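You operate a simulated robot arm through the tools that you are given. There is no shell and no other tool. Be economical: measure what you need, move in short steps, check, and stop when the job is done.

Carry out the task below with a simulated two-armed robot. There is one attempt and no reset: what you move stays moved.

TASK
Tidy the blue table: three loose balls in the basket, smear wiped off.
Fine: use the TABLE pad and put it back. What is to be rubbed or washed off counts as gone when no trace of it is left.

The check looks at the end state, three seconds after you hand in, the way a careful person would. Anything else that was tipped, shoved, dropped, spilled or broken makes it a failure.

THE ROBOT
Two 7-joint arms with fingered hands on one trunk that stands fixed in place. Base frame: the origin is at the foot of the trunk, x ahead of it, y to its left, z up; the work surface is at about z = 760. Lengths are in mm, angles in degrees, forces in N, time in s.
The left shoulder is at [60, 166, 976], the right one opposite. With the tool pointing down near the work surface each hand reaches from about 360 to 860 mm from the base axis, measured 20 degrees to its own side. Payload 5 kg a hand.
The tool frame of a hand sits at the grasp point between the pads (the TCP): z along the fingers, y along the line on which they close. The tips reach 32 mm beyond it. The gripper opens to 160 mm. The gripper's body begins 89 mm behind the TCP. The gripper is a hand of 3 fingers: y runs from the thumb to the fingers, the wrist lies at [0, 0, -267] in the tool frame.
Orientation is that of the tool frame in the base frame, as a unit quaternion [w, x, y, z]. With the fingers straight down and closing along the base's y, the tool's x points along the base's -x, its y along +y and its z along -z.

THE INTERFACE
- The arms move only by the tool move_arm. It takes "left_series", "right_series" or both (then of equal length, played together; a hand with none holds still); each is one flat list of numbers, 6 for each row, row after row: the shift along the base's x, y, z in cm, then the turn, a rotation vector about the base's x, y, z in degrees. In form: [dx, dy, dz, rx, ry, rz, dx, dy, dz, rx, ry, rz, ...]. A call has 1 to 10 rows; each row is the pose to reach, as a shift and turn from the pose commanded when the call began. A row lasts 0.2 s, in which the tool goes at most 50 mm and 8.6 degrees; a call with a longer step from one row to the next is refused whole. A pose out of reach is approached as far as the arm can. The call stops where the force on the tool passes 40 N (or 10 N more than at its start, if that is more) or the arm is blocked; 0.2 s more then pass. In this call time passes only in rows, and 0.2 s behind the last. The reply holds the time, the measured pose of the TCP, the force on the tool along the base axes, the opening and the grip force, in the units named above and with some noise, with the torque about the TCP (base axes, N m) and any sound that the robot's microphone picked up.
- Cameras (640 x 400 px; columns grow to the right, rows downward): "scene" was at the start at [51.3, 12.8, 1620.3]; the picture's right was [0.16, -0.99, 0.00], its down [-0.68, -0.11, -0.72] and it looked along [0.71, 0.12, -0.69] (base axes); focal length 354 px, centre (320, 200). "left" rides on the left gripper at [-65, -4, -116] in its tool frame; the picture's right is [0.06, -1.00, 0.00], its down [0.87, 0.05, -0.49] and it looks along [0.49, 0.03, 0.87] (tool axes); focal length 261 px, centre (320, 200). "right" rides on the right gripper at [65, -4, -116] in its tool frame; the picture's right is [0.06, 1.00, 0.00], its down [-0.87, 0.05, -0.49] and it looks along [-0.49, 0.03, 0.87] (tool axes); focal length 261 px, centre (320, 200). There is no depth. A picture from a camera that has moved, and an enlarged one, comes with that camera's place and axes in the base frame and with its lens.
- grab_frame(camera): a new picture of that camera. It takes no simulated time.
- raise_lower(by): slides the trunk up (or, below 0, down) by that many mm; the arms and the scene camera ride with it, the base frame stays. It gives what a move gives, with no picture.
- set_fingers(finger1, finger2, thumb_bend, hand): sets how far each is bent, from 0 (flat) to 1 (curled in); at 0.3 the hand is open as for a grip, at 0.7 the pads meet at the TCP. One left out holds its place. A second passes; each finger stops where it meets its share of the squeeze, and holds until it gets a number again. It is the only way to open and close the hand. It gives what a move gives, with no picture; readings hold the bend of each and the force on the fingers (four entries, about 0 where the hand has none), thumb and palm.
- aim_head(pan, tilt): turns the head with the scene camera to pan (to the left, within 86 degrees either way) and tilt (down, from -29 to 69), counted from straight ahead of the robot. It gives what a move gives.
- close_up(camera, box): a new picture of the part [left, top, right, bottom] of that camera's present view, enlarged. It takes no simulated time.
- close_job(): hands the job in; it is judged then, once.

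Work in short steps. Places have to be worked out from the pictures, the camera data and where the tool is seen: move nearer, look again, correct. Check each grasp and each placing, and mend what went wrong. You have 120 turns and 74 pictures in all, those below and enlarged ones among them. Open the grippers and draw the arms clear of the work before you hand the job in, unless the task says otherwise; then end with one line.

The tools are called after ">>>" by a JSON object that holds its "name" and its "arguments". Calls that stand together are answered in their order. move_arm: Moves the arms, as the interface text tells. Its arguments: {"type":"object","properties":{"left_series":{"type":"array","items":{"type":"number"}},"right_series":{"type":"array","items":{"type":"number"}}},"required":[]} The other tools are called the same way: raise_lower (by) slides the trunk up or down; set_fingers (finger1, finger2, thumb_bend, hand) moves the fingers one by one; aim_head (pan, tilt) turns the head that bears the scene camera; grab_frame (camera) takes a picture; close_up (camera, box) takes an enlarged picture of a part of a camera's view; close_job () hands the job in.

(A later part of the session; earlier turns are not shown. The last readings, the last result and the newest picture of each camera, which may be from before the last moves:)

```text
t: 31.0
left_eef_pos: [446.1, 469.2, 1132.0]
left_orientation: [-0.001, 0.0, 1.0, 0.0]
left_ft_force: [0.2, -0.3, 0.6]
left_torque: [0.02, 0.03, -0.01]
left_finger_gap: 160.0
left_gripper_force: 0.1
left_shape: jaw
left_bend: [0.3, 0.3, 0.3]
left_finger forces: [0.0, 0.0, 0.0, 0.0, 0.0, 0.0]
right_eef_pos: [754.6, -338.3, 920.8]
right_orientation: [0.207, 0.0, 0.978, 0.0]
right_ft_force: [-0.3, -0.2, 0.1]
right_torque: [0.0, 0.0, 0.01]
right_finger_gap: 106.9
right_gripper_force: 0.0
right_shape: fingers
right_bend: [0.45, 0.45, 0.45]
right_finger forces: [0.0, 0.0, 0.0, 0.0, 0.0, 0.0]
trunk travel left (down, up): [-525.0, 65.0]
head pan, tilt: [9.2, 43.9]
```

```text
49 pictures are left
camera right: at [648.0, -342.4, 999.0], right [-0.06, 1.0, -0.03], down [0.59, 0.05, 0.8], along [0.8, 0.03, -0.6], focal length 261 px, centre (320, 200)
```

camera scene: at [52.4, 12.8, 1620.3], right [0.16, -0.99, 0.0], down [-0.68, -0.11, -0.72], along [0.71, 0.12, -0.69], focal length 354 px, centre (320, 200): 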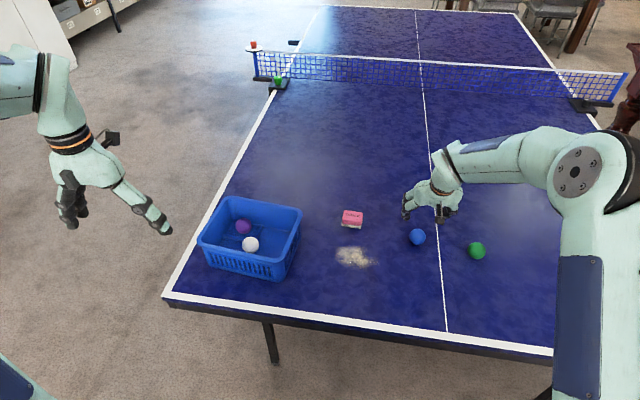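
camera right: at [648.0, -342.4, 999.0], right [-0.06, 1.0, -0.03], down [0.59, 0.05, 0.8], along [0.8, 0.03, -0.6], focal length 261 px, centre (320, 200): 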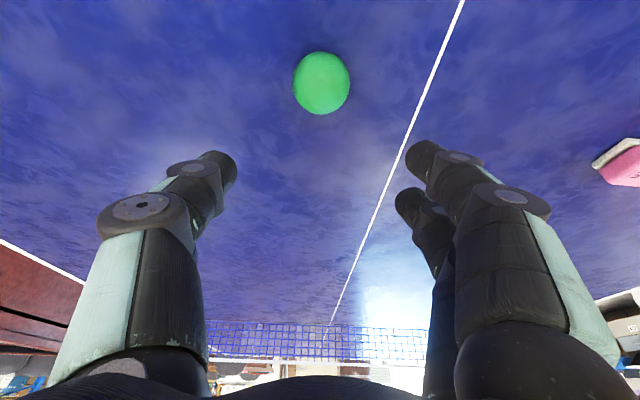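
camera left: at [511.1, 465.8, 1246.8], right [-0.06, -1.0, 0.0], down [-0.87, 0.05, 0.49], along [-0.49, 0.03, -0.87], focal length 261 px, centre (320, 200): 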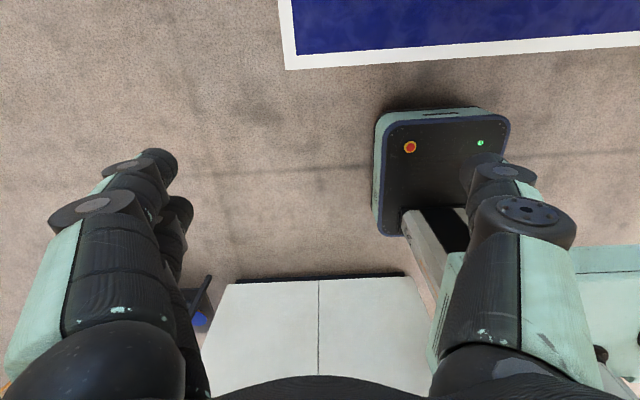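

Green is at (768,-340). I'll descend around it, then close.

>>> {"name": "move_arm", "arguments": {"right_series": [0.2, -0.1, -4, 0, 0, 0, 0.4, -0.1, -8, 0, 0, 0, 0.4, -0.1, -11.2, 0, 0, 0]}}

>>> {"name": "set_fingers", "arguments": {"hand": "right", "finger1": 0.7, "finger2": 0.7, "thumb_bend": 0.7}}

>>> {"name": "grab_frame", "arguments": {"camera": "right"}}

```text
t: 31.8
left_eef_pos: [447.5, 469.7, 1132.7]
left_orientation: [0.0, 0.0, 1.0, 0.0]
left_ft_force: [0.1, 0.6, 0.4]
left_torque: [0.01, 0.01, -0.03]
left_finger_gap: 160.0
left_gripper_force: 0.1
left_shape: jaw
left_bend: [0.3, 0.3, 0.3]
left_finger forces: [0.1, 0.1, 0.1, 0.1, 0.0, 0.0]
right_eef_pos: [760.2, -339.3, 807.4]
right_orientation: [0.208, -0.001, 0.978, 0.001]
right_ft_force: [-0.1, -0.2, -0.4]
right_torque: [0.02, 0.0, 0.0]
right_finger_gap: 107.2
right_gripper_force: 0.0
right_shape: fingers
right_bend: [0.45, 0.45, 0.45]
right_finger forces: [0.0, 0.1, 0.0, 0.0, 0.0, 0.1]
trunk travel left (down, up): [-525.0, 65.0]
head pan, tilt: [9.2, 43.9]
```

```text
t: 32.8
left_eef_pos: [447.1, 469.4, 1132.7]
left_orientation: [0.0, 0.0, 1.0, 0.001]
left_ft_force: [0.2, -0.8, 0.1]
left_torque: [0.03, -0.01, -0.01]
left_finger_gap: 160.1
left_gripper_force: 0.0
left_shape: jaw
left_bend: [0.3, 0.3, 0.3]
left_finger forces: [0.0, 0.0, 0.0, 0.0, 0.0, 0.0]
right_eef_pos: [758.7, -339.5, 808.9]
right_orientation: [0.207, -0.001, 0.978, 0.0]
right_ft_force: [0.6, -0.7, 0.2]
right_torque: [0.03, 0.0, 0.01]
right_finger_gap: 49.6
right_gripper_force: 19.7
right_shape: fingers
right_bend: [0.61, 0.61, 0.64]
right_finger forces: [10.1, 9.9, 0.0, 0.0, 20.2, 0.0]
trunk travel left (down, up): [-525.0, 65.0]
head pan, tilt: [9.2, 43.9]
```

```text
48 pictures are left
camera right: at [652.6, -343.2, 886.6], right [-0.06, 1.0, -0.03], down [0.59, 0.05, 0.8], along [0.8, 0.03, -0.6], focal length 261 px, centre (320, 200)
```

right: 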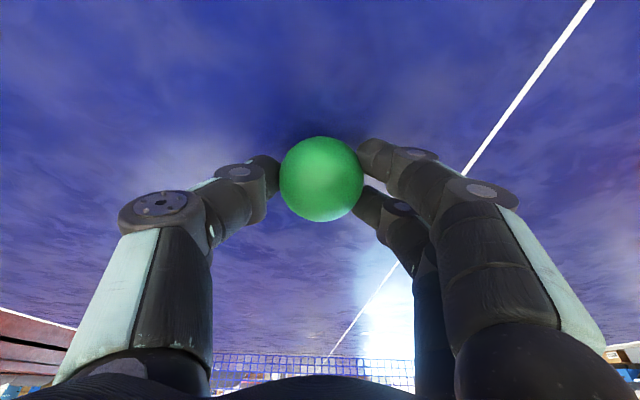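

Green is held. I'll lift and carry it toward the basket.

>>> {"name": "move_arm", "arguments": {"right_series": [0, 0, 4.5, 0, 0, 0, 0, 0, 9, 0, 0, 0, 0, 0, 13.5, 0, 0, 0, -1, 1, 18, 0, 0, 0, -2, 5.5, 18, 0, 0, 0, -3, 10, 18, 0, 0, 0, -4, 14.5, 18, 0, 0, 0, -5, 19, 18, 0, 0, 0, -6, 23.5, 18, 0, 0, 0, -7, 28, 18, 0, 0, 0]}}

>>> {"name": "move_arm", "arguments": {"right_series": [0, 4.5, 0, 0, 0, 0, 0, 9, 0, 0, 0, 0, 0, 13.5, 0, 0, 0, 0, -1, 18, 0, 0, 0, 0, -1.5, 22.5, 0, 0, 0, 0, -2, 27, 0, 0, 0, 0, -2.5, 31.5, 0, 0, 0, 0, -2.5, 34, -2, 0, 0, 0, -2.5, 34, -6, 0, 0, 0]}}

>>> {"name": "grab_frame", "arguments": {"camera": "right"}}

```text
t: 35.0
left_eef_pos: [447.2, 471.2, 1131.7]
left_orientation: [0.0, 0.0, 1.0, 0.0]
left_ft_force: [0.2, 0.7, 0.6]
left_torque: [-0.08, -0.02, 0.0]
left_finger_gap: 159.6
left_gripper_force: 0.0
left_shape: jaw
left_bend: [0.3, 0.3, 0.3]
left_finger forces: [0.0, 0.0, 0.0, 0.0, 0.0, 0.0]
right_eef_pos: [692.2, -58.5, 989.6]
right_orientation: [0.208, 0.0, 0.978, 0.0]
right_ft_force: [0.2, 0.4, -0.7]
right_torque: [-0.01, -0.03, -0.03]
right_finger_gap: 49.2
right_gripper_force: 20.1
right_shape: fingers
right_bend: [0.61, 0.61, 0.64]
right_finger forces: [10.3, 10.4, 0.0, 0.1, 20.2, 0.1]
trunk travel left (down, up): [-525.0, 65.0]
head pan, tilt: [9.2, 43.9]
```

```text
t: 37.0
left_eef_pos: [447.3, 469.8, 1131.2]
left_orientation: [0.001, -0.001, 1.0, 0.0]
left_ft_force: [0.0, -0.1, 0.4]
left_torque: [-0.01, 0.03, 0.01]
left_finger_gap: 160.0
left_gripper_force: 0.0
left_shape: jaw
left_bend: [0.3, 0.3, 0.3]
left_finger forces: [0.1, 0.1, 0.1, 0.1, 0.0, 0.0]
right_eef_pos: [668.0, 281.8, 927.2]
right_orientation: [0.208, 0.0, 0.978, 0.0]
right_ft_force: [0.0, -1.2, -0.3]
right_torque: [0.01, 0.0, 0.02]
right_finger_gap: 49.7
right_gripper_force: 20.1
right_shape: fingers
right_bend: [0.61, 0.61, 0.64]
right_finger forces: [10.4, 10.5, 0.1, 0.0, 20.0, 0.0]
trunk travel left (down, up): [-525.0, 65.0]
head pan, tilt: [9.2, 43.9]
```

```text
47 pictures are left
camera right: at [559.4, 277.2, 1005.8], right [-0.06, 1.0, -0.03], down [0.59, 0.05, 0.8], along [0.8, 0.03, -0.6], focal length 261 px, centre (320, 200)
```

right: 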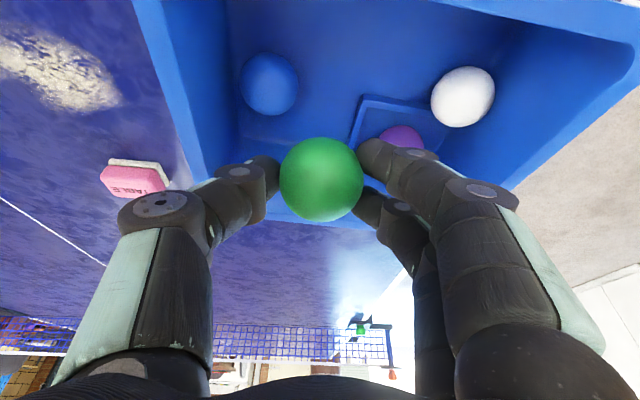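

Blue lies at (685,235) and white at (683,406). I'll place green between them at y≈315, lower to ~852 and release.

>>> {"name": "move_arm", "arguments": {"right_series": [-1, 1.5, 0, 0, 0, 0, -2, 3, -2.5, 0, 0, 0, -2, 3, -5, 0, 0, 0, -2, 3, -7.5, 0, 0, 0]}}

>>> {"name": "set_fingers", "arguments": {"hand": "right", "finger1": 0.53, "finger2": 0.53, "thumb_bend": 0.54}}

>>> {"name": "grab_frame", "arguments": {"camera": "right"}}

```text
t: 38.0
left_eef_pos: [447.3, 470.7, 1132.3]
left_orientation: [0.0, -0.001, 1.0, -0.001]
left_ft_force: [0.5, -0.7, 0.0]
left_torque: [-0.07, -0.02, 0.01]
left_finger_gap: 159.6
left_gripper_force: 0.0
left_shape: jaw
left_bend: [0.3, 0.3, 0.3]
left_finger forces: [0.1, 0.0, 0.1, 0.0, 0.0, 0.0]
right_eef_pos: [646.2, 309.8, 853.1]
right_orientation: [0.208, 0.001, 0.978, 0.0]
right_ft_force: [-0.4, -0.1, -0.8]
right_torque: [0.0, 0.05, 0.02]
right_finger_gap: 49.3
right_gripper_force: 20.8
right_shape: fingers
right_bend: [0.61, 0.61, 0.64]
right_finger forces: [10.4, 10.7, 0.0, 0.0, 20.0, 0.0]
trunk travel left (down, up): [-525.0, 65.0]
head pan, tilt: [9.2, 43.9]
```

```text
t: 39.0
left_eef_pos: [446.6, 469.3, 1131.3]
left_orientation: [0.0, 0.0, 1.0, 0.0]
left_ft_force: [0.5, 0.3, -0.3]
left_torque: [0.02, 0.01, 0.0]
left_finger_gap: 160.2
left_gripper_force: 0.1
left_shape: jaw
left_bend: [0.3, 0.3, 0.3]
left_finger forces: [0.1, 0.0, 0.1, 0.0, 0.1, 0.0]
right_eef_pos: [646.7, 308.7, 852.6]
right_orientation: [0.208, 0.0, 0.978, 0.0]
right_ft_force: [0.0, -0.2, 0.1]
right_torque: [0.0, 0.0, 0.0]
right_finger_gap: 72.6
right_gripper_force: 0.2
right_shape: fingers
right_bend: [0.53, 0.53, 0.54]
right_finger forces: [0.1, 0.0, 0.0, 0.0, 0.1, 0.1]
trunk travel left (down, up): [-525.0, 65.0]
head pan, tilt: [9.2, 43.9]
```

```text
46 pictures are left
camera right: at [539.3, 306.2, 932.1], right [-0.06, 1.0, -0.03], down [0.59, 0.05, 0.8], along [0.8, 0.03, -0.6], focal length 261 px, centre (320, 200)
```

right: 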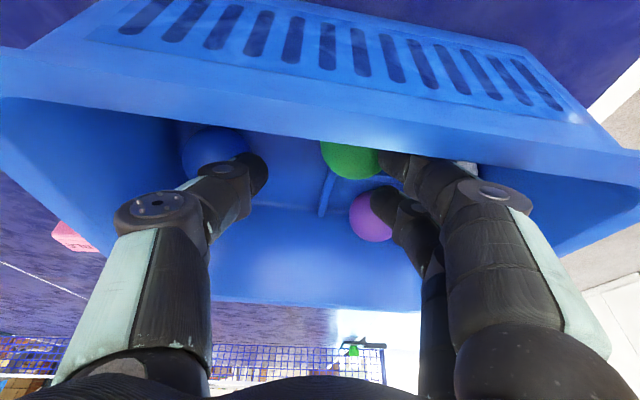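

Green is in. I'll raise out, then use the same hand, already tilted for reach, to approach above the TABLE pad.

>>> {"name": "move_arm", "arguments": {"right_series": [0, 0, 4.5, 0, 0, 0, 0, 0, 9, 0, 0, 0, 0, 0, 13, 0, 0, 0, 0.5, -4.5, 13, 0, 0, 0, 2, -9, 13, 0, 0, 0, 3.5, -13.5, 13, 0, 0, 0, 5, -18, 13, 0, 0, 0, 7, -22, 13, 0, 0, 0, 10, -25.5, 13, 0, 0, 0, 13, -27, 11, 0, 0, 0]}}

>>> {"name": "grab_frame", "arguments": {"camera": "right"}}

>>> {"name": "grab_frame", "arguments": {"camera": "scene"}}

```text
t: 41.2
left_eef_pos: [447.7, 469.2, 1130.8]
left_orientation: [-0.001, 0.0, 1.0, 0.0]
left_ft_force: [0.0, -0.5, 0.0]
left_torque: [0.02, 0.03, -0.01]
left_finger_gap: 160.0
left_gripper_force: 0.1
left_shape: jaw
left_bend: [0.3, 0.3, 0.3]
left_finger forces: [0.0, 0.0, 0.0, 0.0, 0.0, 0.1]
right_eef_pos: [779.0, 40.0, 963.6]
right_orientation: [0.207, -0.001, 0.978, 0.0]
right_ft_force: [0.7, 0.4, 0.2]
right_torque: [-0.05, 0.04, 0.03]
right_finger_gap: 72.6
right_gripper_force: 0.0
right_shape: fingers
right_bend: [0.53, 0.53, 0.54]
right_finger forces: [0.0, 0.1, 0.1, 0.0, 0.0, 0.0]
trunk travel left (down, up): [-525.0, 65.0]
head pan, tilt: [9.2, 43.9]
```

```text
45 pictures are left
camera right: at [671.8, 36.1, 1041.2], right [-0.06, 1.0, -0.03], down [0.59, 0.05, 0.8], along [0.8, 0.03, -0.6], focal length 261 px, centre (320, 200)
```

right: 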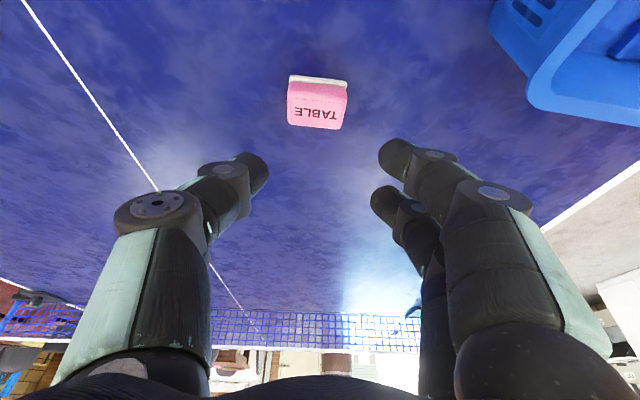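

```text
44 pictures are left
camera scene: at [52.4, 13.1, 1620.2], right [0.16, -0.99, 0.0], down [-0.68, -0.11, -0.72], along [0.71, 0.12, -0.69], focal length 354 px, centre (320, 200)
```

scene: 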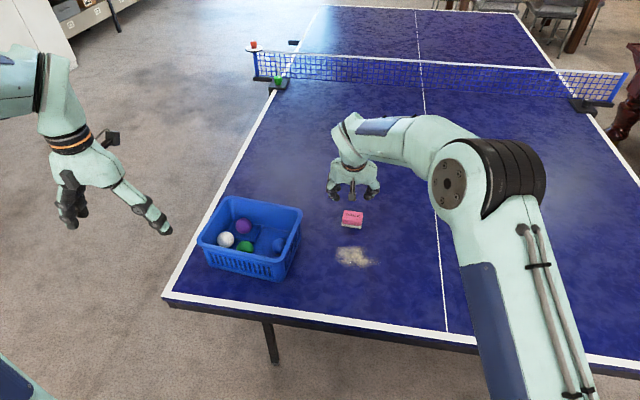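

All balls are in the basket and the basket hasn't moved. I'll enlarge the pad in the right camera to measure it.

>>> {"name": "close_up", "arguments": {"camera": "right", "box": [270, 60, 366, 140]}}

```text
5.00 times, centred on (318, 100) of right
camera zoom: at [671.8, 36.1, 1041.2], right [-0.06, 1.0, -0.03], down [0.59, 0.05, 0.8], along [0.8, 0.03, -0.6], focal length 1303 px, centre (330, 700)
```

zoom: 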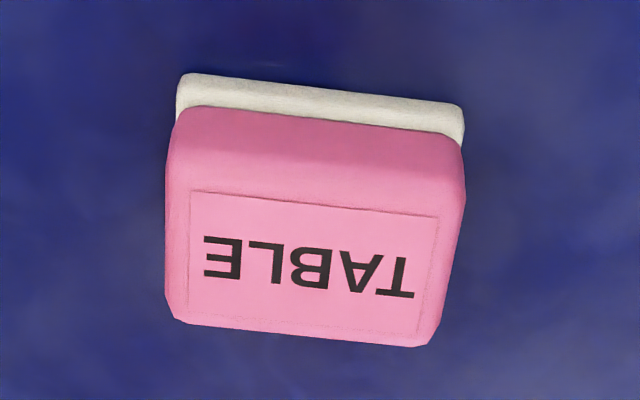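

Pad is ~63 mm wide along y (5..68), x≈823–863, height ~33, essentially square to the base; its centre is (843,37). I'll open to ~107 mm and come down over it, stopping at z≈880 to check.

>>> {"name": "set_fingers", "arguments": {"hand": "right", "finger1": 0.45, "finger2": 0.45, "thumb_bend": 0.45}}

>>> {"name": "move_arm", "arguments": {"right_series": [2.5, -0.2, -3.5, 0, 0, 0, 5, -0.3, -7, 0, 0, 0, 5, -0.3, -9, 0, 0, 0]}}

>>> {"name": "grab_frame", "arguments": {"camera": "right"}}

```text
t: 42.2
left_eef_pos: [446.5, 469.1, 1131.7]
left_orientation: [0.0, 0.0, 1.0, 0.0]
left_ft_force: [1.0, 0.0, -0.3]
left_torque: [0.0, 0.0, -0.01]
left_finger_gap: 160.0
left_gripper_force: 0.0
left_shape: jaw
left_bend: [0.3, 0.3, 0.3]
left_finger forces: [0.0, 0.0, 0.1, 0.0, 0.1, 0.0]
right_eef_pos: [777.8, 40.6, 963.4]
right_orientation: [0.207, 0.001, 0.978, 0.0]
right_ft_force: [-0.8, -0.5, 0.6]
right_torque: [-0.01, -0.04, 0.0]
right_finger_gap: 107.2
right_gripper_force: 0.1
right_shape: fingers
right_bend: [0.45, 0.45, 0.45]
right_finger forces: [0.0, 0.0, 0.1, 0.0, 0.1, 0.1]
trunk travel left (down, up): [-525.0, 65.0]
head pan, tilt: [9.2, 43.9]
```

```text
t: 43.0
left_eef_pos: [447.8, 468.2, 1132.1]
left_orientation: [-0.001, 0.001, 1.0, 0.0]
left_ft_force: [-0.6, -0.4, 0.0]
left_torque: [-0.02, -0.02, 0.03]
left_finger_gap: 159.7
left_gripper_force: 0.0
left_shape: jaw
left_bend: [0.3, 0.3, 0.3]
left_finger forces: [0.0, 0.0, 0.0, 0.0, 0.0, 0.1]
right_eef_pos: [827.9, 37.8, 873.5]
right_orientation: [0.209, 0.001, 0.978, -0.001]
right_ft_force: [-0.2, -0.5, -0.2]
right_torque: [0.03, 0.0, 0.0]
right_finger_gap: 107.4
right_gripper_force: 0.0
right_shape: fingers
right_bend: [0.45, 0.45, 0.45]
right_finger forces: [0.0, 0.0, 0.0, 0.0, 0.0, 0.1]
trunk travel left (down, up): [-525.0, 65.0]
head pan, tilt: [9.2, 43.9]
```

```text
42 pictures are left
camera right: at [720.4, 33.6, 951.2], right [-0.06, 1.0, -0.03], down [0.59, 0.05, 0.8], along [0.8, 0.03, -0.6], focal length 261 px, centre (320, 200)
```

right: 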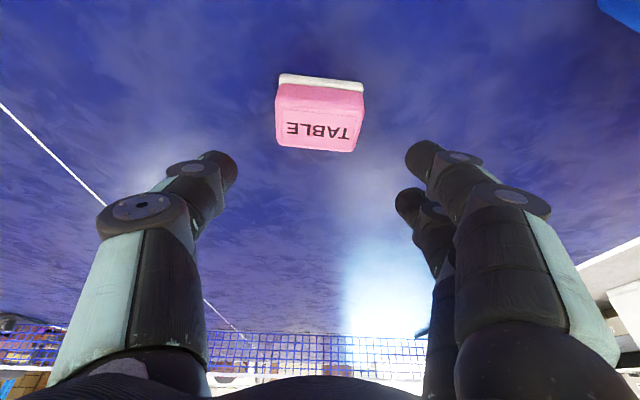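

Confirmed: pad centre ≈(845,37). I'll descend to z≈812 and close on it.

>>> {"name": "move_arm", "arguments": {"right_series": [0.3, -0.1, -3, 0, 0, 0, 0.3, -0.1, -6, 0, 0, 0]}}

>>> {"name": "grab_frame", "arguments": {"camera": "right"}}

```text
t: 43.6
left_eef_pos: [447.0, 469.5, 1133.1]
left_orientation: [0.0, 0.0, 1.0, -0.001]
left_ft_force: [0.5, -0.1, -0.8]
left_torque: [-0.01, 0.03, 0.01]
left_finger_gap: 160.3
left_gripper_force: 0.0
left_shape: jaw
left_bend: [0.3, 0.3, 0.3]
left_finger forces: [0.1, 0.1, 0.1, 0.0, 0.0, 0.0]
right_eef_pos: [830.1, 34.7, 815.5]
right_orientation: [0.208, 0.0, 0.978, 0.0]
right_ft_force: [-0.1, -0.2, -0.9]
right_torque: [-0.01, 0.0, 0.0]
right_finger_gap: 107.4
right_gripper_force: 0.0
right_shape: fingers
right_bend: [0.45, 0.45, 0.45]
right_finger forces: [0.0, 0.0, 0.0, 0.0, 0.0, 0.0]
trunk travel left (down, up): [-525.0, 65.0]
head pan, tilt: [9.2, 43.9]
```

```text
41 pictures are left
camera right: at [723.1, 30.9, 892.7], right [-0.06, 1.0, -0.02], down [0.59, 0.05, 0.8], along [0.8, 0.03, -0.6], focal length 261 px, centre (320, 200)
```

right: 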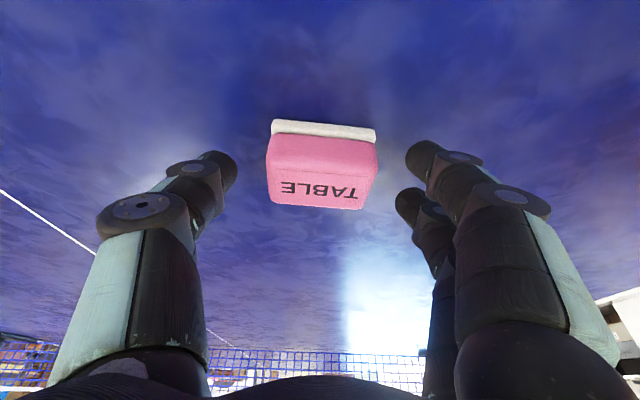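

Pad is centred between the fingers. I'll drop 3 mm more, then close.

>>> {"name": "move_arm", "arguments": {"right_series": [0, 0.15, -0.3, 0, 0, 0]}}

>>> {"name": "set_fingers", "arguments": {"hand": "right", "finger1": 0.66, "finger2": 0.66, "thumb_bend": 0.66}}

>>> {"name": "grab_frame", "arguments": {"camera": "right"}}

```text
t: 44.0
left_eef_pos: [447.1, 468.8, 1132.3]
left_orientation: [0.0, 0.0, 1.0, 0.001]
left_ft_force: [-0.7, -0.5, 0.2]
left_torque: [-0.03, 0.02, 0.02]
left_finger_gap: 159.8
left_gripper_force: 0.1
left_shape: jaw
left_bend: [0.3, 0.3, 0.3]
left_finger forces: [0.1, 0.0, 0.0, 0.0, 0.0, 0.0]
right_eef_pos: [829.5, 37.3, 811.2]
right_orientation: [0.208, 0.0, 0.978, -0.001]
right_ft_force: [0.1, -1.1, 0.2]
right_torque: [0.0, 0.01, -0.03]
right_finger_gap: 107.0
right_gripper_force: 0.0
right_shape: fingers
right_bend: [0.45, 0.45, 0.45]
right_finger forces: [0.0, 0.0, 0.0, 0.1, 0.0, 0.1]
trunk travel left (down, up): [-525.0, 65.0]
head pan, tilt: [9.2, 43.9]
```

```text
t: 45.0
left_eef_pos: [446.8, 469.8, 1132.1]
left_orientation: [-0.001, 0.0, 1.0, 0.0]
left_ft_force: [-0.2, 0.1, -0.3]
left_torque: [0.0, 0.0, -0.01]
left_finger_gap: 159.8
left_gripper_force: 0.0
left_shape: jaw
left_bend: [0.3, 0.3, 0.3]
left_finger forces: [0.0, 0.1, 0.0, 0.0, 0.0, 0.0]
right_eef_pos: [829.5, 37.2, 811.7]
right_orientation: [0.209, 0.0, 0.978, 0.0]
right_ft_force: [0.7, 0.2, -0.6]
right_torque: [-0.02, 0.01, 0.03]
right_finger_gap: 67.8
right_gripper_force: 20.1
right_shape: fingers
right_bend: [0.56, 0.57, 0.59]
right_finger forces: [10.0, 9.9, 0.0, 0.0, 19.9, 0.1]
trunk travel left (down, up): [-525.0, 65.0]
head pan, tilt: [9.2, 43.9]
```

```text
40 pictures are left
camera right: at [722.0, 32.9, 889.4], right [-0.06, 1.0, -0.03], down [0.59, 0.05, 0.8], along [0.8, 0.03, -0.6], focal length 261 px, centre (320, 200)
```

right: 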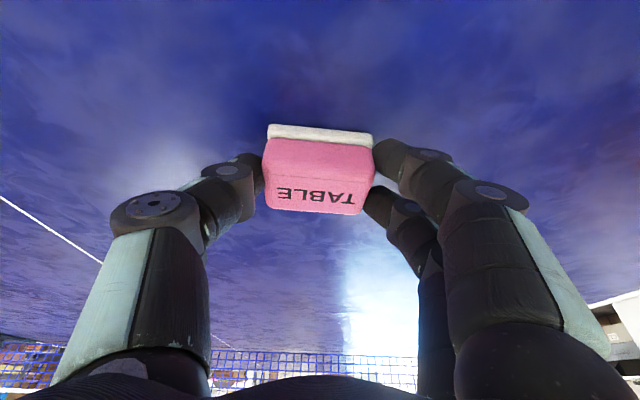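

Pad is gripped (20 N) with the TCP at (829.5,37.2,811.7); that is the return pose. The smear spans x≈663–752, y≈−60–77. I'll lift 3 cm and carry the pad to its far-left edge, stopping just above the table.

>>> {"name": "move_arm", "arguments": {"right_series": [0, 0, 3, 0, 0, 0, -3, 1, 3, 0, 0, 0, -6.5, 2.5, 3, 0, 0, 0, -10.2, 4.3, 3, 0, 0, 0, -10.2, 4.3, 0.7, 0, 0, 0]}}

>>> {"name": "grab_frame", "arguments": {"camera": "right"}}

```text
t: 46.2
left_eef_pos: [447.4, 469.2, 1132.0]
left_orientation: [0.001, 0.001, 1.0, 0.0]
left_ft_force: [0.6, -0.2, -0.8]
left_torque: [0.01, 0.03, 0.0]
left_finger_gap: 160.0
left_gripper_force: 0.1
left_shape: jaw
left_bend: [0.3, 0.3, 0.3]
left_finger forces: [0.0, 0.1, 0.0, 0.0, 0.0, 0.0]
right_eef_pos: [729.4, 79.3, 818.2]
right_orientation: [0.209, 0.001, 0.978, 0.0]
right_ft_force: [-0.7, -0.2, -0.5]
right_torque: [0.03, -0.01, 0.0]
right_finger_gap: 67.5
right_gripper_force: 20.0
right_shape: fingers
right_bend: [0.56, 0.57, 0.59]
right_finger forces: [10.0, 9.9, 0.0, 0.0, 19.9, 0.0]
trunk travel left (down, up): [-525.0, 65.0]
head pan, tilt: [9.2, 43.9]
```

```text
39 pictures are left
camera right: at [621.7, 76.0, 896.1], right [-0.06, 1.0, -0.03], down [0.59, 0.05, 0.8], along [0.8, 0.03, -0.6], focal length 261 px, centre (320, 200)
```

right: 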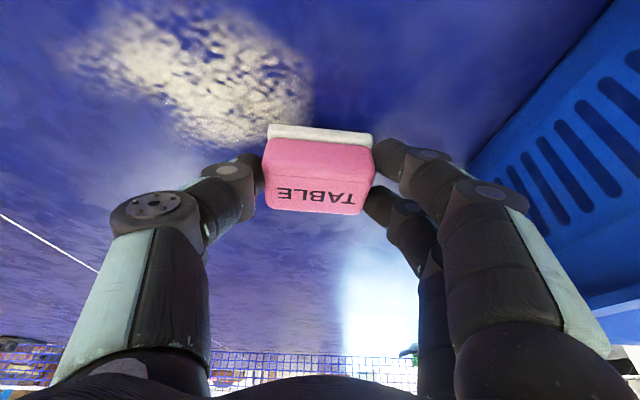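

Estimates hold. I'll press down ~3 mm past contact and make the first stroke toward −y along the far strip (pad centre x≈743).

>>> {"name": "move_arm", "arguments": {"right_series": [0, 0, -0.9, 0, 0, 0, 0, -2.8, -1.0, 0, 0, 0, 0, -5.6, -1.0, 0, 0, 0, 0, -8.4, -1.0, 0, 0, 0, 0, -11.2, -1.0, 0, 0, 0, 0, -14, -1.0, 0, 0, 0]}}

>>> {"name": "grab_frame", "arguments": {"camera": "right"}}

```text
t: 47.6
left_eef_pos: [446.0, 469.5, 1132.6]
left_orientation: [0.001, 0.0, 1.0, 0.0]
left_ft_force: [0.0, 0.1, -0.4]
left_torque: [0.05, 0.02, 0.04]
left_finger_gap: 160.1
left_gripper_force: 0.1
left_shape: jaw
left_bend: [0.3, 0.3, 0.3]
left_finger forces: [0.0, 0.0, 0.0, 0.1, 0.0, 0.0]
right_eef_pos: [727.6, -58.8, 809.6]
right_orientation: [0.21, 0.0, 0.978, 0.001]
right_ft_force: [0.7, 5.9, 20.0]
right_torque: [0.26, -0.22, 0.02]
right_finger_gap: 67.5
right_gripper_force: 21.8
right_shape: fingers
right_bend: [0.56, 0.57, 0.61]
right_finger forces: [13.0, 12.4, 0.0, 0.0, 19.5, 0.0]
trunk travel left (down, up): [-525.0, 65.0]
head pan, tilt: [9.2, 43.9]
```

```text
38 pictures are left
camera right: at [620.2, -61.9, 887.4], right [-0.06, 1.0, -0.02], down [0.59, 0.05, 0.8], along [0.8, 0.03, -0.59], focal length 261 px, centre (320, 200)
```

right: 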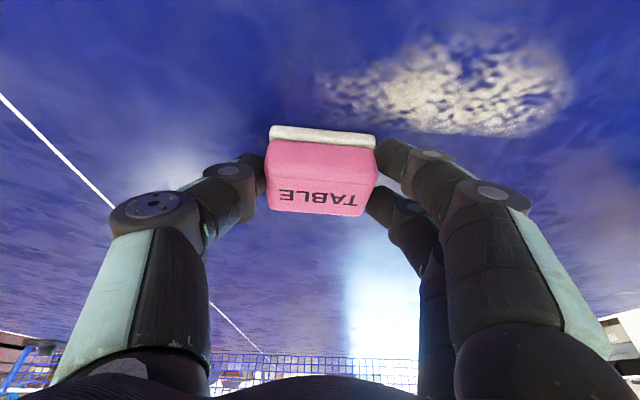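

The strip wiped clean with a 20 N press. I'll shift 2.2 cm toward the robot and stroke back +y, then shift again.

>>> {"name": "move_arm", "arguments": {"right_series": [-2.2, 0, 0, 0, 0, 0, -2.2, 2.8, 0, 0, 0, 0, -2.2, 5.6, 0, 0, 0, 0, -2.2, 8.4, 0, 0, 0, 0, -2.2, 11.2, 0, 0, 0, 0, -2.2, 14, 0, 0, 0, 0, -4.4, 14, 0, 0, 0, 0]}}

>>> {"name": "move_arm", "arguments": {"right_series": [0, -2.8, 0, 0, 0, 0, 0, -5.6, 0, 0, 0, 0, 0, -8.4, 0, 0, 0, 0, 0, -11.2, 0, 0, 0, 0, 0, -14, 0, 0, 0, 0, -2.2, -14, 0, 0, 0, 0]}}

>>> {"name": "grab_frame", "arguments": {"camera": "right"}}

```text
t: 49.2
left_eef_pos: [445.5, 469.8, 1131.8]
left_orientation: [0.001, -0.001, 1.0, -0.001]
left_ft_force: [0.1, 0.0, 0.6]
left_torque: [0.0, -0.01, 0.02]
left_finger_gap: 159.8
left_gripper_force: 0.0
left_shape: jaw
left_bend: [0.3, 0.3, 0.3]
left_finger forces: [0.0, 0.1, 0.1, 0.1, 0.1, 0.1]
right_eef_pos: [681.2, 85.7, 808.3]
right_orientation: [0.21, -0.001, 0.978, 0.001]
right_ft_force: [2.9, 0.9, 22.8]
right_torque: [-0.23, -0.32, 0.04]
right_finger_gap: 67.2
right_gripper_force: 21.6
right_shape: fingers
right_bend: [0.58, 0.59, 0.6]
right_finger forces: [11.5, 11.0, 0.0, 0.1, 21.2, 0.1]
trunk travel left (down, up): [-525.0, 65.0]
head pan, tilt: [9.2, 43.9]
```

```text
t: 50.6
left_eef_pos: [445.1, 470.4, 1132.4]
left_orientation: [0.001, 0.0, 1.0, 0.0]
left_ft_force: [0.5, -0.1, 0.0]
left_torque: [0.0, 0.0, 0.0]
left_finger_gap: 159.8
left_gripper_force: 0.0
left_shape: jaw
left_bend: [0.3, 0.3, 0.3]
left_finger forces: [0.0, 0.0, 0.0, 0.0, 0.0, 0.0]
right_eef_pos: [660.0, -61.1, 809.7]
right_orientation: [0.209, 0.001, 0.978, -0.001]
right_ft_force: [3.5, -2.3, 20.3]
right_torque: [-0.1, -0.28, -0.06]
right_finger_gap: 67.1
right_gripper_force: 22.0
right_shape: fingers
right_bend: [0.58, 0.59, 0.6]
right_finger forces: [10.6, 10.2, 0.1, 0.0, 23.1, 0.0]
trunk travel left (down, up): [-525.0, 65.0]
head pan, tilt: [9.2, 43.9]
```

```text
37 pictures are left
camera right: at [552.9, -64.4, 886.8], right [-0.05, 1.0, -0.03], down [0.59, 0.05, 0.8], along [0.8, 0.03, -0.6], focal length 261 px, centre (320, 200)
```

right: 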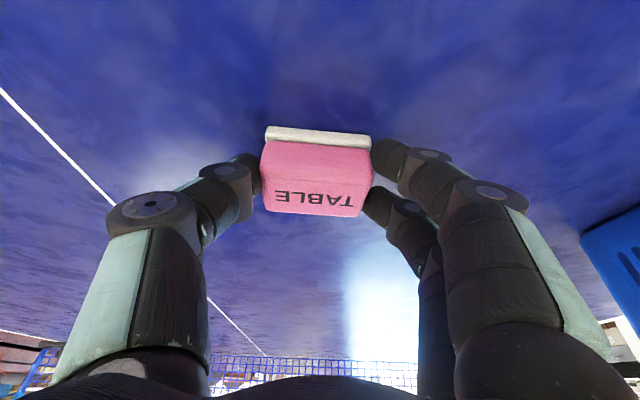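

No visible smear remains in view. I'll still finish the near strips and make some overlapping strokes.

>>> {"name": "move_arm", "arguments": {"right_series": [0, 2.8, 0, 0, 0, 0, 0, 5.6, 0, 0, 0, 0, 0, 8.4, 0, 0, 0, 0, 0, 11.2, 0, 0, 0, 0, 0, 14, 0, 0, 0, 0, -1.8, 14, 0, 0, 0, 0]}}

>>> {"name": "move_arm", "arguments": {"right_series": [0, -2.8, 0, 0, 0, 0, 0, -5.6, 0, 0, 0, 0, 0, -8.4, 0, 0, 0, 0, 0, -11.2, 0, 0, 0, 0, 0, -14, 0, 0, 0, 0, 0, -14, 2, 0, 0, 0, 0, -18, 6, 0, 0, 0, 0, -22, 8, 0, 0, 0, 0, -26, 10, 0, 0, 0]}}

>>> {"name": "close_up", "arguments": {"camera": "scene", "box": [300, 200, 420, 300]}}

>>> {"name": "grab_frame", "arguments": {"camera": "scene"}}

```text
t: 52.0
left_eef_pos: [445.1, 470.3, 1132.3]
left_orientation: [0.001, -0.001, 1.0, 0.001]
left_ft_force: [0.0, 0.1, -1.0]
left_torque: [0.05, 0.02, -0.04]
left_finger_gap: 159.8
left_gripper_force: 0.1
left_shape: jaw
left_bend: [0.3, 0.3, 0.3]
left_finger forces: [0.0, 0.1, 0.0, 0.0, 0.0, 0.0]
right_eef_pos: [641.0, 84.0, 808.1]
right_orientation: [0.209, -0.002, 0.978, 0.002]
right_ft_force: [4.3, 1.2, 21.9]
right_torque: [-0.17, -0.33, 0.06]
right_finger_gap: 67.3
right_gripper_force: 22.2
right_shape: fingers
right_bend: [0.59, 0.59, 0.6]
right_finger forces: [11.4, 10.9, 0.0, 0.1, 21.2, 0.0]
trunk travel left (down, up): [-525.0, 65.0]
head pan, tilt: [9.2, 43.9]
```

```text
refused: row 7 steps farther than a row can; nothing moved
```

```text
4.00 times, centred on (360, 250) of scene
camera zoom: at [49.4, 13.0, 1620.3], right [0.16, -0.99, 0.0], down [-0.68, -0.11, -0.72], along [0.71, 0.12, -0.69], focal length 1418 px, centre (160, 0)
```

zoom: 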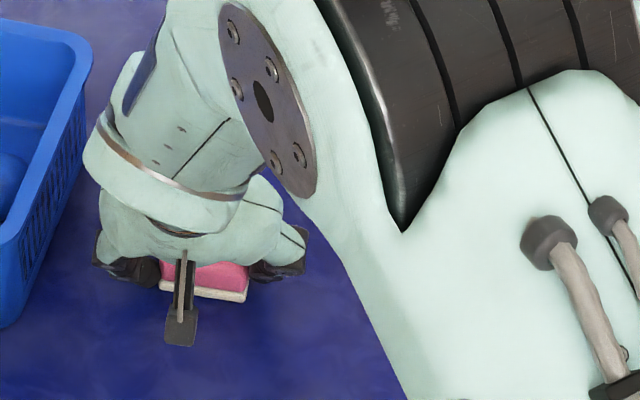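

```text
35 pictures are left
camera scene: at [49.4, 13.0, 1620.3], right [0.16, -0.99, 0.0], down [-0.68, -0.11, -0.72], along [0.71, 0.12, -0.69], focal length 354 px, centre (320, 200)
```

scene: 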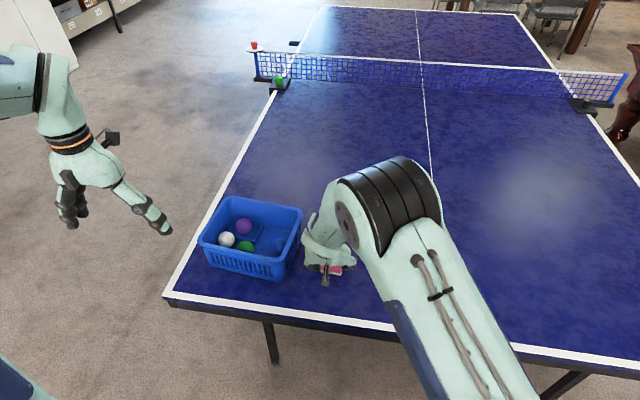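

The last call was refused (lift step too long), so I'll redo the near stroke with a gentler lift and move off to the right to inspect.

>>> {"name": "move_arm", "arguments": {"right_series": [0, -2.8, 0, 0, 0, 0, 0, -5.6, 0, 0, 0, 0, 0, -8.4, 0, 0, 0, 0, 0, -11.2, 0, 0, 0, 0, 0, -14, 0, 0, 0, 0, 0, -14.5, 3, 0, 0, 0, 0, -18, 6, 0, 0, 0, 0, -22, 8, 0, 0, 0, 0, -26, 10, 0, 0, 0, 0, -30.5, 10, 0, 0, 0]}}

>>> {"name": "close_up", "arguments": {"camera": "scene", "box": [300, 200, 420, 300]}}

```text
t: 54.2
left_eef_pos: [446.5, 468.5, 1132.9]
left_orientation: [0.0, 0.001, 1.0, 0.001]
left_ft_force: [-0.2, -0.8, 0.1]
left_torque: [0.01, 0.01, -0.02]
left_finger_gap: 159.8
left_gripper_force: 0.1
left_shape: jaw
left_bend: [0.3, 0.3, 0.3]
left_finger forces: [0.0, 0.0, 0.0, 0.1, 0.0, 0.0]
right_eef_pos: [642.1, -226.7, 907.4]
right_orientation: [0.207, 0.001, 0.978, 0.001]
right_ft_force: [-0.6, -0.6, -0.4]
right_torque: [0.04, -0.01, -0.03]
right_finger_gap: 67.4
right_gripper_force: 20.5
right_shape: fingers
right_bend: [0.58, 0.58, 0.6]
right_finger forces: [10.5, 10.1, 0.0, 0.0, 20.6, 0.0]
trunk travel left (down, up): [-525.0, 65.0]
head pan, tilt: [9.2, 43.9]
```

```text
4.00 times, centred on (360, 250) of scene
camera zoom: at [51.4, 11.7, 1620.3], right [0.16, -0.99, 0.0], down [-0.68, -0.11, -0.72], along [0.71, 0.12, -0.69], focal length 1418 px, centre (160, 0)
```

zoom: 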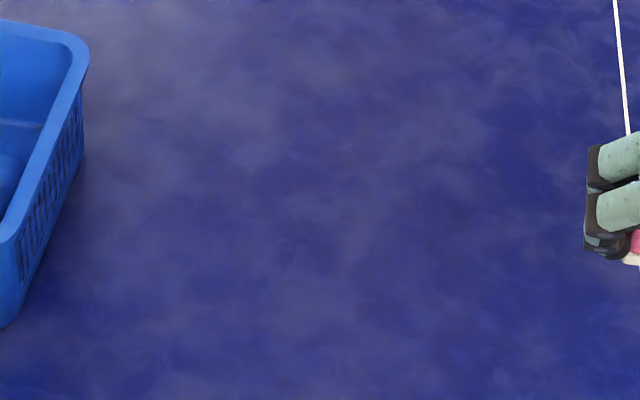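

No trace visible from the head camera. On the way back to the pad's place I'll take a close look at the wiped area with the wrist camera.

>>> {"name": "move_arm", "arguments": {"right_series": [-1, 4, 2, 0, 0, 0, -2, 8.5, 2, 0, 0, 0, -3, 13, 2, 0, 0, 0, -4, 17.5, 2, 0, 0, 0, -5, 22, 2, 0, 0, 0, -5, 24, 2, 0, 0, 0]}}

>>> {"name": "grab_frame", "arguments": {"camera": "right"}}

>>> {"name": "close_up", "arguments": {"camera": "right", "box": [180, 0, 460, 140]}}

```text
t: 55.6
left_eef_pos: [446.4, 469.7, 1133.5]
left_orientation: [0.0, 0.0, 1.0, 0.001]
left_ft_force: [0.4, 1.3, -0.3]
left_torque: [0.02, 0.02, -0.01]
left_finger_gap: 159.7
left_gripper_force: 0.1
left_shape: jaw
left_bend: [0.3, 0.3, 0.3]
left_finger forces: [0.1, 0.0, 0.0, 0.0, 0.0, 0.0]
right_eef_pos: [593.9, 15.5, 929.0]
right_orientation: [0.207, 0.001, 0.978, 0.0]
right_ft_force: [0.3, -0.1, -0.6]
right_torque: [0.03, 0.01, -0.01]
right_finger_gap: 67.5
right_gripper_force: 20.3
right_shape: fingers
right_bend: [0.58, 0.58, 0.6]
right_finger forces: [10.4, 10.2, 0.0, 0.0, 20.3, 0.0]
trunk travel left (down, up): [-525.0, 65.0]
head pan, tilt: [9.2, 43.9]
```

```text
33 pictures are left
camera right: at [485.8, 11.5, 1007.3], right [-0.06, 1.0, -0.03], down [0.59, 0.05, 0.8], along [0.8, 0.03, -0.6], focal length 261 px, centre (320, 200)
```

right: 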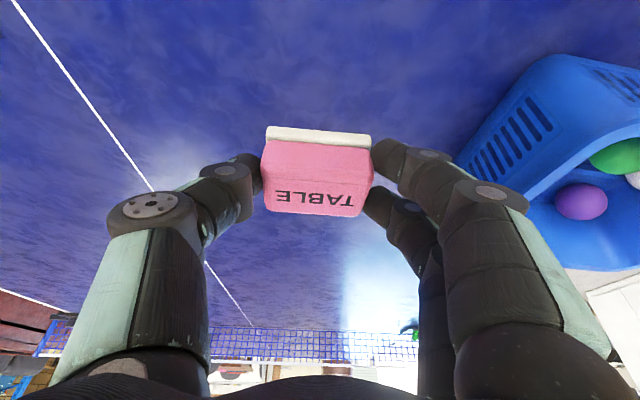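

```text
2.29 times, centred on (320, 70) of right
camera zoom: at [485.8, 11.5, 1007.3], right [-0.06, 1.0, -0.03], down [0.59, 0.05, 0.8], along [0.8, 0.03, -0.6], focal length 596 px, centre (320, 497)
```

zoom: 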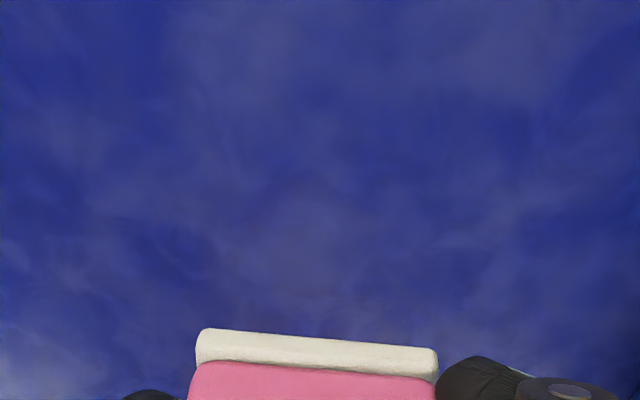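

The wiped area is clean and the pad hasn't shifted in the grip. I'll carry it back to its original place, (829.5,37.2), stopping 1.5 cm above.

>>> {"name": "move_arm", "arguments": {"right_series": [4.5, 0.4, 0, 0, 0, 0, 9, 0.8, 0, 0, 0, 0, 13.5, 1.2, 0, 0, 0, 0, 18, 1.6, 0, 0, 0, 0, 21, 2.0, -3, 0, 0, 0, 23.5, 2.2, -6, 0, 0, 0, 23.5, 2.2, -10.2, 0, 0, 0]}}

```text
t: 57.2
left_eef_pos: [447.2, 469.4, 1131.1]
left_orientation: [0.0, 0.001, 1.0, 0.0]
left_ft_force: [-0.4, 0.7, 0.2]
left_torque: [-0.01, 0.01, -0.02]
left_finger_gap: 159.8
left_gripper_force: 0.0
left_shape: jaw
left_bend: [0.3, 0.3, 0.3]
left_finger forces: [0.0, 0.0, 0.0, 0.0, 0.0, 0.0]
right_eef_pos: [829.2, 36.0, 824.0]
right_orientation: [0.207, 0.0, 0.978, 0.0]
right_ft_force: [0.4, 0.4, -1.0]
right_torque: [-0.01, 0.04, -0.02]
right_finger_gap: 67.4
right_gripper_force: 20.0
right_shape: fingers
right_bend: [0.58, 0.58, 0.6]
right_finger forces: [10.1, 9.9, 0.1, 0.1, 20.0, 0.1]
trunk travel left (down, up): [-525.0, 65.0]
head pan, tilt: [9.2, 43.9]
```

On target to ~1 mm. I'll lower until it touches lightly.

>>> {"name": "move_arm", "arguments": {"right_series": [0, 0.1, -0.7, 0, 0, 0, 0, 0.1, -1.25, 0, 0, 0]}}

```text
t: 57.8
left_eef_pos: [445.9, 470.3, 1132.3]
left_orientation: [0.0, 0.0, 1.0, 0.0]
left_ft_force: [0.1, -0.9, 1.0]
left_torque: [0.03, 0.02, 0.03]
left_finger_gap: 159.8
left_gripper_force: 0.0
left_shape: jaw
left_bend: [0.3, 0.3, 0.3]
left_finger forces: [0.0, 0.0, 0.0, 0.0, 0.1, 0.0]
right_eef_pos: [828.0, 37.8, 812.3]
right_orientation: [0.208, 0.001, 0.978, 0.0]
right_ft_force: [0.5, 0.9, -1.0]
right_torque: [-0.04, 0.0, -0.01]
right_finger_gap: 67.3
right_gripper_force: 20.2
right_shape: fingers
right_bend: [0.58, 0.58, 0.6]
right_finger forces: [10.2, 9.8, 0.0, 0.0, 20.1, 0.1]
trunk travel left (down, up): [-525.0, 65.0]
head pan, tilt: [9.2, 43.9]
```

Not touching yet (no force); the pad crept up slightly in the grip. I'll go 2.5 mm lower.

>>> {"name": "move_arm", "arguments": {"right_series": [0.05, 0, -0.25, 0, 0, 0]}}

```text
t: 58.2
left_eef_pos: [447.3, 469.0, 1131.8]
left_orientation: [0.0, 0.0, 1.0, -0.001]
left_ft_force: [0.7, -0.6, 0.0]
left_torque: [-0.01, 0.0, -0.01]
left_finger_gap: 160.0
left_gripper_force: 0.0
left_shape: jaw
left_bend: [0.3, 0.3, 0.3]
left_finger forces: [0.0, 0.0, 0.1, 0.0, 0.0, 0.0]
right_eef_pos: [828.7, 38.2, 810.1]
right_orientation: [0.208, -0.001, 0.978, 0.0]
right_ft_force: [-0.4, -0.2, -0.2]
right_torque: [-0.03, -0.01, -0.02]
right_finger_gap: 67.5
right_gripper_force: 20.4
right_shape: fingers
right_bend: [0.58, 0.58, 0.6]
right_finger forces: [10.2, 9.9, 0.0, 0.0, 20.1, 0.0]
trunk travel left (down, up): [-525.0, 65.0]
head pan, tilt: [9.2, 43.9]
```

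Still no contact. While wiping, the TCP rode at 808–809.7 under load, so I'll go 1.5 mm more.

>>> {"name": "move_arm", "arguments": {"right_series": [0, 0, -0.15, 0, 0, 0]}}

>>> {"name": "grab_frame", "arguments": {"camera": "right"}}

```text
t: 58.6
left_eef_pos: [446.8, 469.9, 1131.7]
left_orientation: [0.0, 0.0, 1.0, 0.0]
left_ft_force: [0.1, -0.7, 0.5]
left_torque: [-0.03, -0.03, 0.01]
left_finger_gap: 159.9
left_gripper_force: 0.0
left_shape: jaw
left_bend: [0.3, 0.3, 0.3]
left_finger forces: [0.0, 0.0, 0.0, 0.0, 0.0, 0.0]
right_eef_pos: [828.3, 39.3, 809.1]
right_orientation: [0.207, -0.001, 0.978, 0.0]
right_ft_force: [0.4, -0.1, 0.1]
right_torque: [0.02, 0.02, -0.01]
right_finger_gap: 67.1
right_gripper_force: 19.7
right_shape: fingers
right_bend: [0.58, 0.58, 0.6]
right_finger forces: [10.1, 10.0, 0.0, 0.1, 20.1, 0.0]
trunk travel left (down, up): [-525.0, 65.0]
head pan, tilt: [9.2, 43.9]
```

```text
31 pictures are left
camera right: at [721.5, 34.3, 887.4], right [-0.06, 1.0, -0.03], down [0.59, 0.05, 0.8], along [0.8, 0.03, -0.6], focal length 261 px, centre (320, 200)
```

right: 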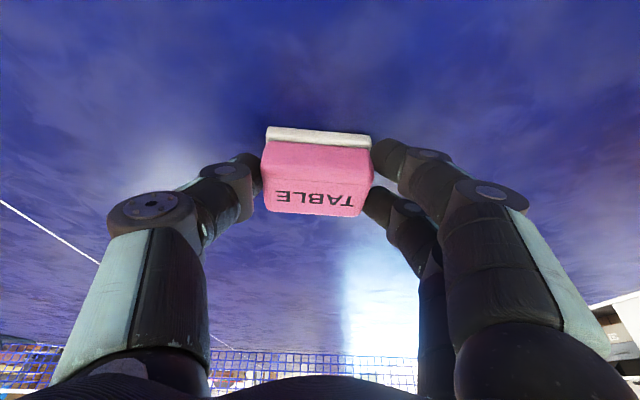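

Nearly there. I'll take one more 1.5 mm step, then release.

>>> {"name": "move_arm", "arguments": {"right_series": [0.1, -0.15, -0.15, 0, 0, 0]}}

>>> {"name": "set_fingers", "arguments": {"hand": "right", "finger1": 0.55, "finger2": 0.55, "thumb_bend": 0.55}}

>>> {"name": "grab_frame", "arguments": {"camera": "right"}}

```text
t: 59.0
left_eef_pos: [447.7, 469.7, 1132.3]
left_orientation: [0.0, 0.0, 1.0, 0.001]
left_ft_force: [-0.6, 0.2, -0.9]
left_torque: [-0.02, 0.04, 0.0]
left_finger_gap: 159.8
left_gripper_force: 0.0
left_shape: jaw
left_bend: [0.3, 0.3, 0.3]
left_finger forces: [0.1, 0.1, 0.0, 0.0, 0.1, 0.0]
right_eef_pos: [829.5, 37.4, 809.1]
right_orientation: [0.209, 0.0, 0.978, 0.0]
right_ft_force: [-1.6, 1.3, 4.1]
right_torque: [0.04, 0.03, 0.02]
right_finger_gap: 67.5
right_gripper_force: 20.0
right_shape: fingers
right_bend: [0.58, 0.58, 0.6]
right_finger forces: [10.5, 10.3, 0.0, 0.0, 19.8, 0.0]
trunk travel left (down, up): [-525.0, 65.0]
head pan, tilt: [9.2, 43.9]
```

```text
t: 60.0
left_eef_pos: [446.2, 469.6, 1131.4]
left_orientation: [0.0, 0.0, 1.0, 0.0]
left_ft_force: [-0.2, -0.5, 0.8]
left_torque: [-0.02, 0.0, -0.01]
left_finger_gap: 159.9
left_gripper_force: 0.1
left_shape: jaw
left_bend: [0.3, 0.3, 0.3]
left_finger forces: [0.0, 0.1, 0.0, 0.0, 0.1, 0.0]
right_eef_pos: [829.6, 36.7, 807.3]
right_orientation: [0.208, 0.0, 0.978, 0.0]
right_ft_force: [0.2, 0.5, 2.7]
right_torque: [0.05, -0.03, 0.01]
right_finger_gap: 70.8
right_gripper_force: 1.7
right_shape: fingers
right_bend: [0.54, 0.54, 0.55]
right_finger forces: [1.2, 0.9, 0.0, 0.1, 1.3, 0.1]
trunk travel left (down, up): [-525.0, 65.0]
head pan, tilt: [9.2, 43.9]
```

```text
30 pictures are left
camera right: at [722.2, 32.8, 886.1], right [-0.06, 1.0, -0.03], down [0.59, 0.05, 0.8], along [0.8, 0.03, -0.6], focal length 261 px, centre (320, 200)
```

right: 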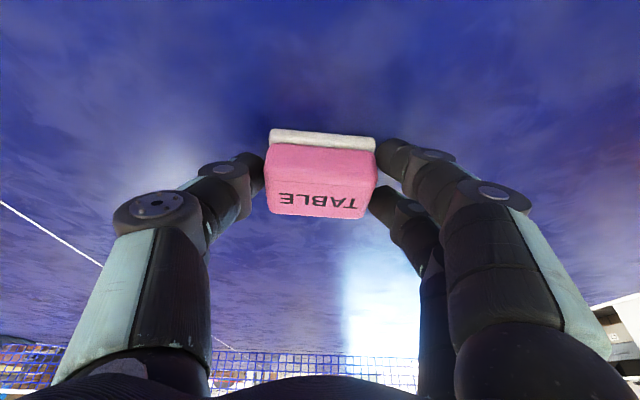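

The pad rests on the table with almost no grip force left; the tips may brush the table. I'll raise 4 mm, open wider, then lift straight up.

>>> {"name": "move_arm", "arguments": {"right_series": [0, 0, 0.4, 0, 0, 0]}}

>>> {"name": "set_fingers", "arguments": {"hand": "right", "finger1": 0.43, "finger2": 0.43, "thumb_bend": 0.43}}

>>> {"name": "move_arm", "arguments": {"right_series": [0, 0, 4, 0, 0, 0, 0, 0, 8, 0, 0, 0, -1, 0, 12.5, 0, 0, 0, -5, 0, 15, 0, 0, 0]}}

>>> {"name": "grab_frame", "arguments": {"camera": "right"}}

```text
t: 60.4
left_eef_pos: [446.2, 470.6, 1130.5]
left_orientation: [0.0, 0.0, 1.0, 0.0]
left_ft_force: [-0.2, 0.5, -0.5]
left_torque: [0.03, 0.02, 0.01]
left_finger_gap: 159.8
left_gripper_force: 0.0
left_shape: jaw
left_bend: [0.3, 0.3, 0.3]
left_finger forces: [0.0, 0.0, 0.1, 0.0, 0.0, 0.1]
right_eef_pos: [829.6, 36.0, 810.2]
right_orientation: [0.208, 0.001, 0.978, -0.001]
right_ft_force: [0.6, 0.1, -0.6]
right_torque: [0.0, -0.01, -0.03]
right_finger_gap: 70.8
right_gripper_force: 1.8
right_shape: fingers
right_bend: [0.54, 0.54, 0.55]
right_finger forces: [0.9, 0.6, 0.0, 0.1, 1.5, 0.0]
trunk travel left (down, up): [-525.0, 65.0]
head pan, tilt: [9.2, 43.9]
```

```text
t: 61.4
left_eef_pos: [446.5, 468.8, 1130.8]
left_orientation: [0.0, 0.0, 1.0, 0.0]
left_ft_force: [-0.6, 0.5, 0.0]
left_torque: [-0.02, -0.01, 0.01]
left_finger_gap: 159.9
left_gripper_force: 0.1
left_shape: jaw
left_bend: [0.3, 0.3, 0.3]
left_finger forces: [0.0, 0.1, 0.0, 0.1, 0.0, 0.1]
right_eef_pos: [829.9, 35.6, 809.7]
right_orientation: [0.208, -0.001, 0.978, 0.0]
right_ft_force: [-0.5, 0.4, -1.3]
right_torque: [0.0, 0.03, 0.01]
right_finger_gap: 115.3
right_gripper_force: 0.2
right_shape: fingers
right_bend: [0.43, 0.43, 0.43]
right_finger forces: [0.1, 0.0, 0.1, 0.0, 0.1, 0.0]
trunk travel left (down, up): [-525.0, 65.0]
head pan, tilt: [9.2, 43.9]
```

```text
t: 62.4
left_eef_pos: [445.7, 468.5, 1130.9]
left_orientation: [0.001, 0.0, 1.0, 0.0]
left_ft_force: [-0.2, 0.0, 0.8]
left_torque: [-0.05, -0.05, 0.01]
left_finger_gap: 160.0
left_gripper_force: 0.1
left_shape: jaw
left_bend: [0.3, 0.3, 0.3]
left_finger forces: [0.0, 0.1, 0.1, 0.1, 0.0, 0.1]
right_eef_pos: [777.4, 38.1, 962.1]
right_orientation: [0.209, 0.001, 0.978, -0.001]
right_ft_force: [-0.7, -0.4, -1.3]
right_torque: [-0.03, -0.01, -0.02]
right_finger_gap: 115.6
right_gripper_force: 0.1
right_shape: fingers
right_bend: [0.43, 0.43, 0.43]
right_finger forces: [0.1, 0.1, 0.0, 0.1, 0.0, 0.0]
trunk travel left (down, up): [-525.0, 65.0]
head pan, tilt: [9.2, 43.9]
```

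```text
29 pictures are left
camera right: at [670.7, 33.6, 1039.6], right [-0.06, 1.0, -0.03], down [0.59, 0.05, 0.8], along [0.8, 0.03, -0.6], focal length 261 px, centre (320, 200)
```

right: 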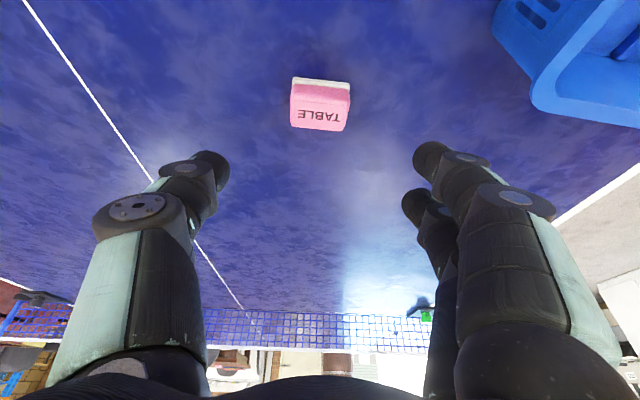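

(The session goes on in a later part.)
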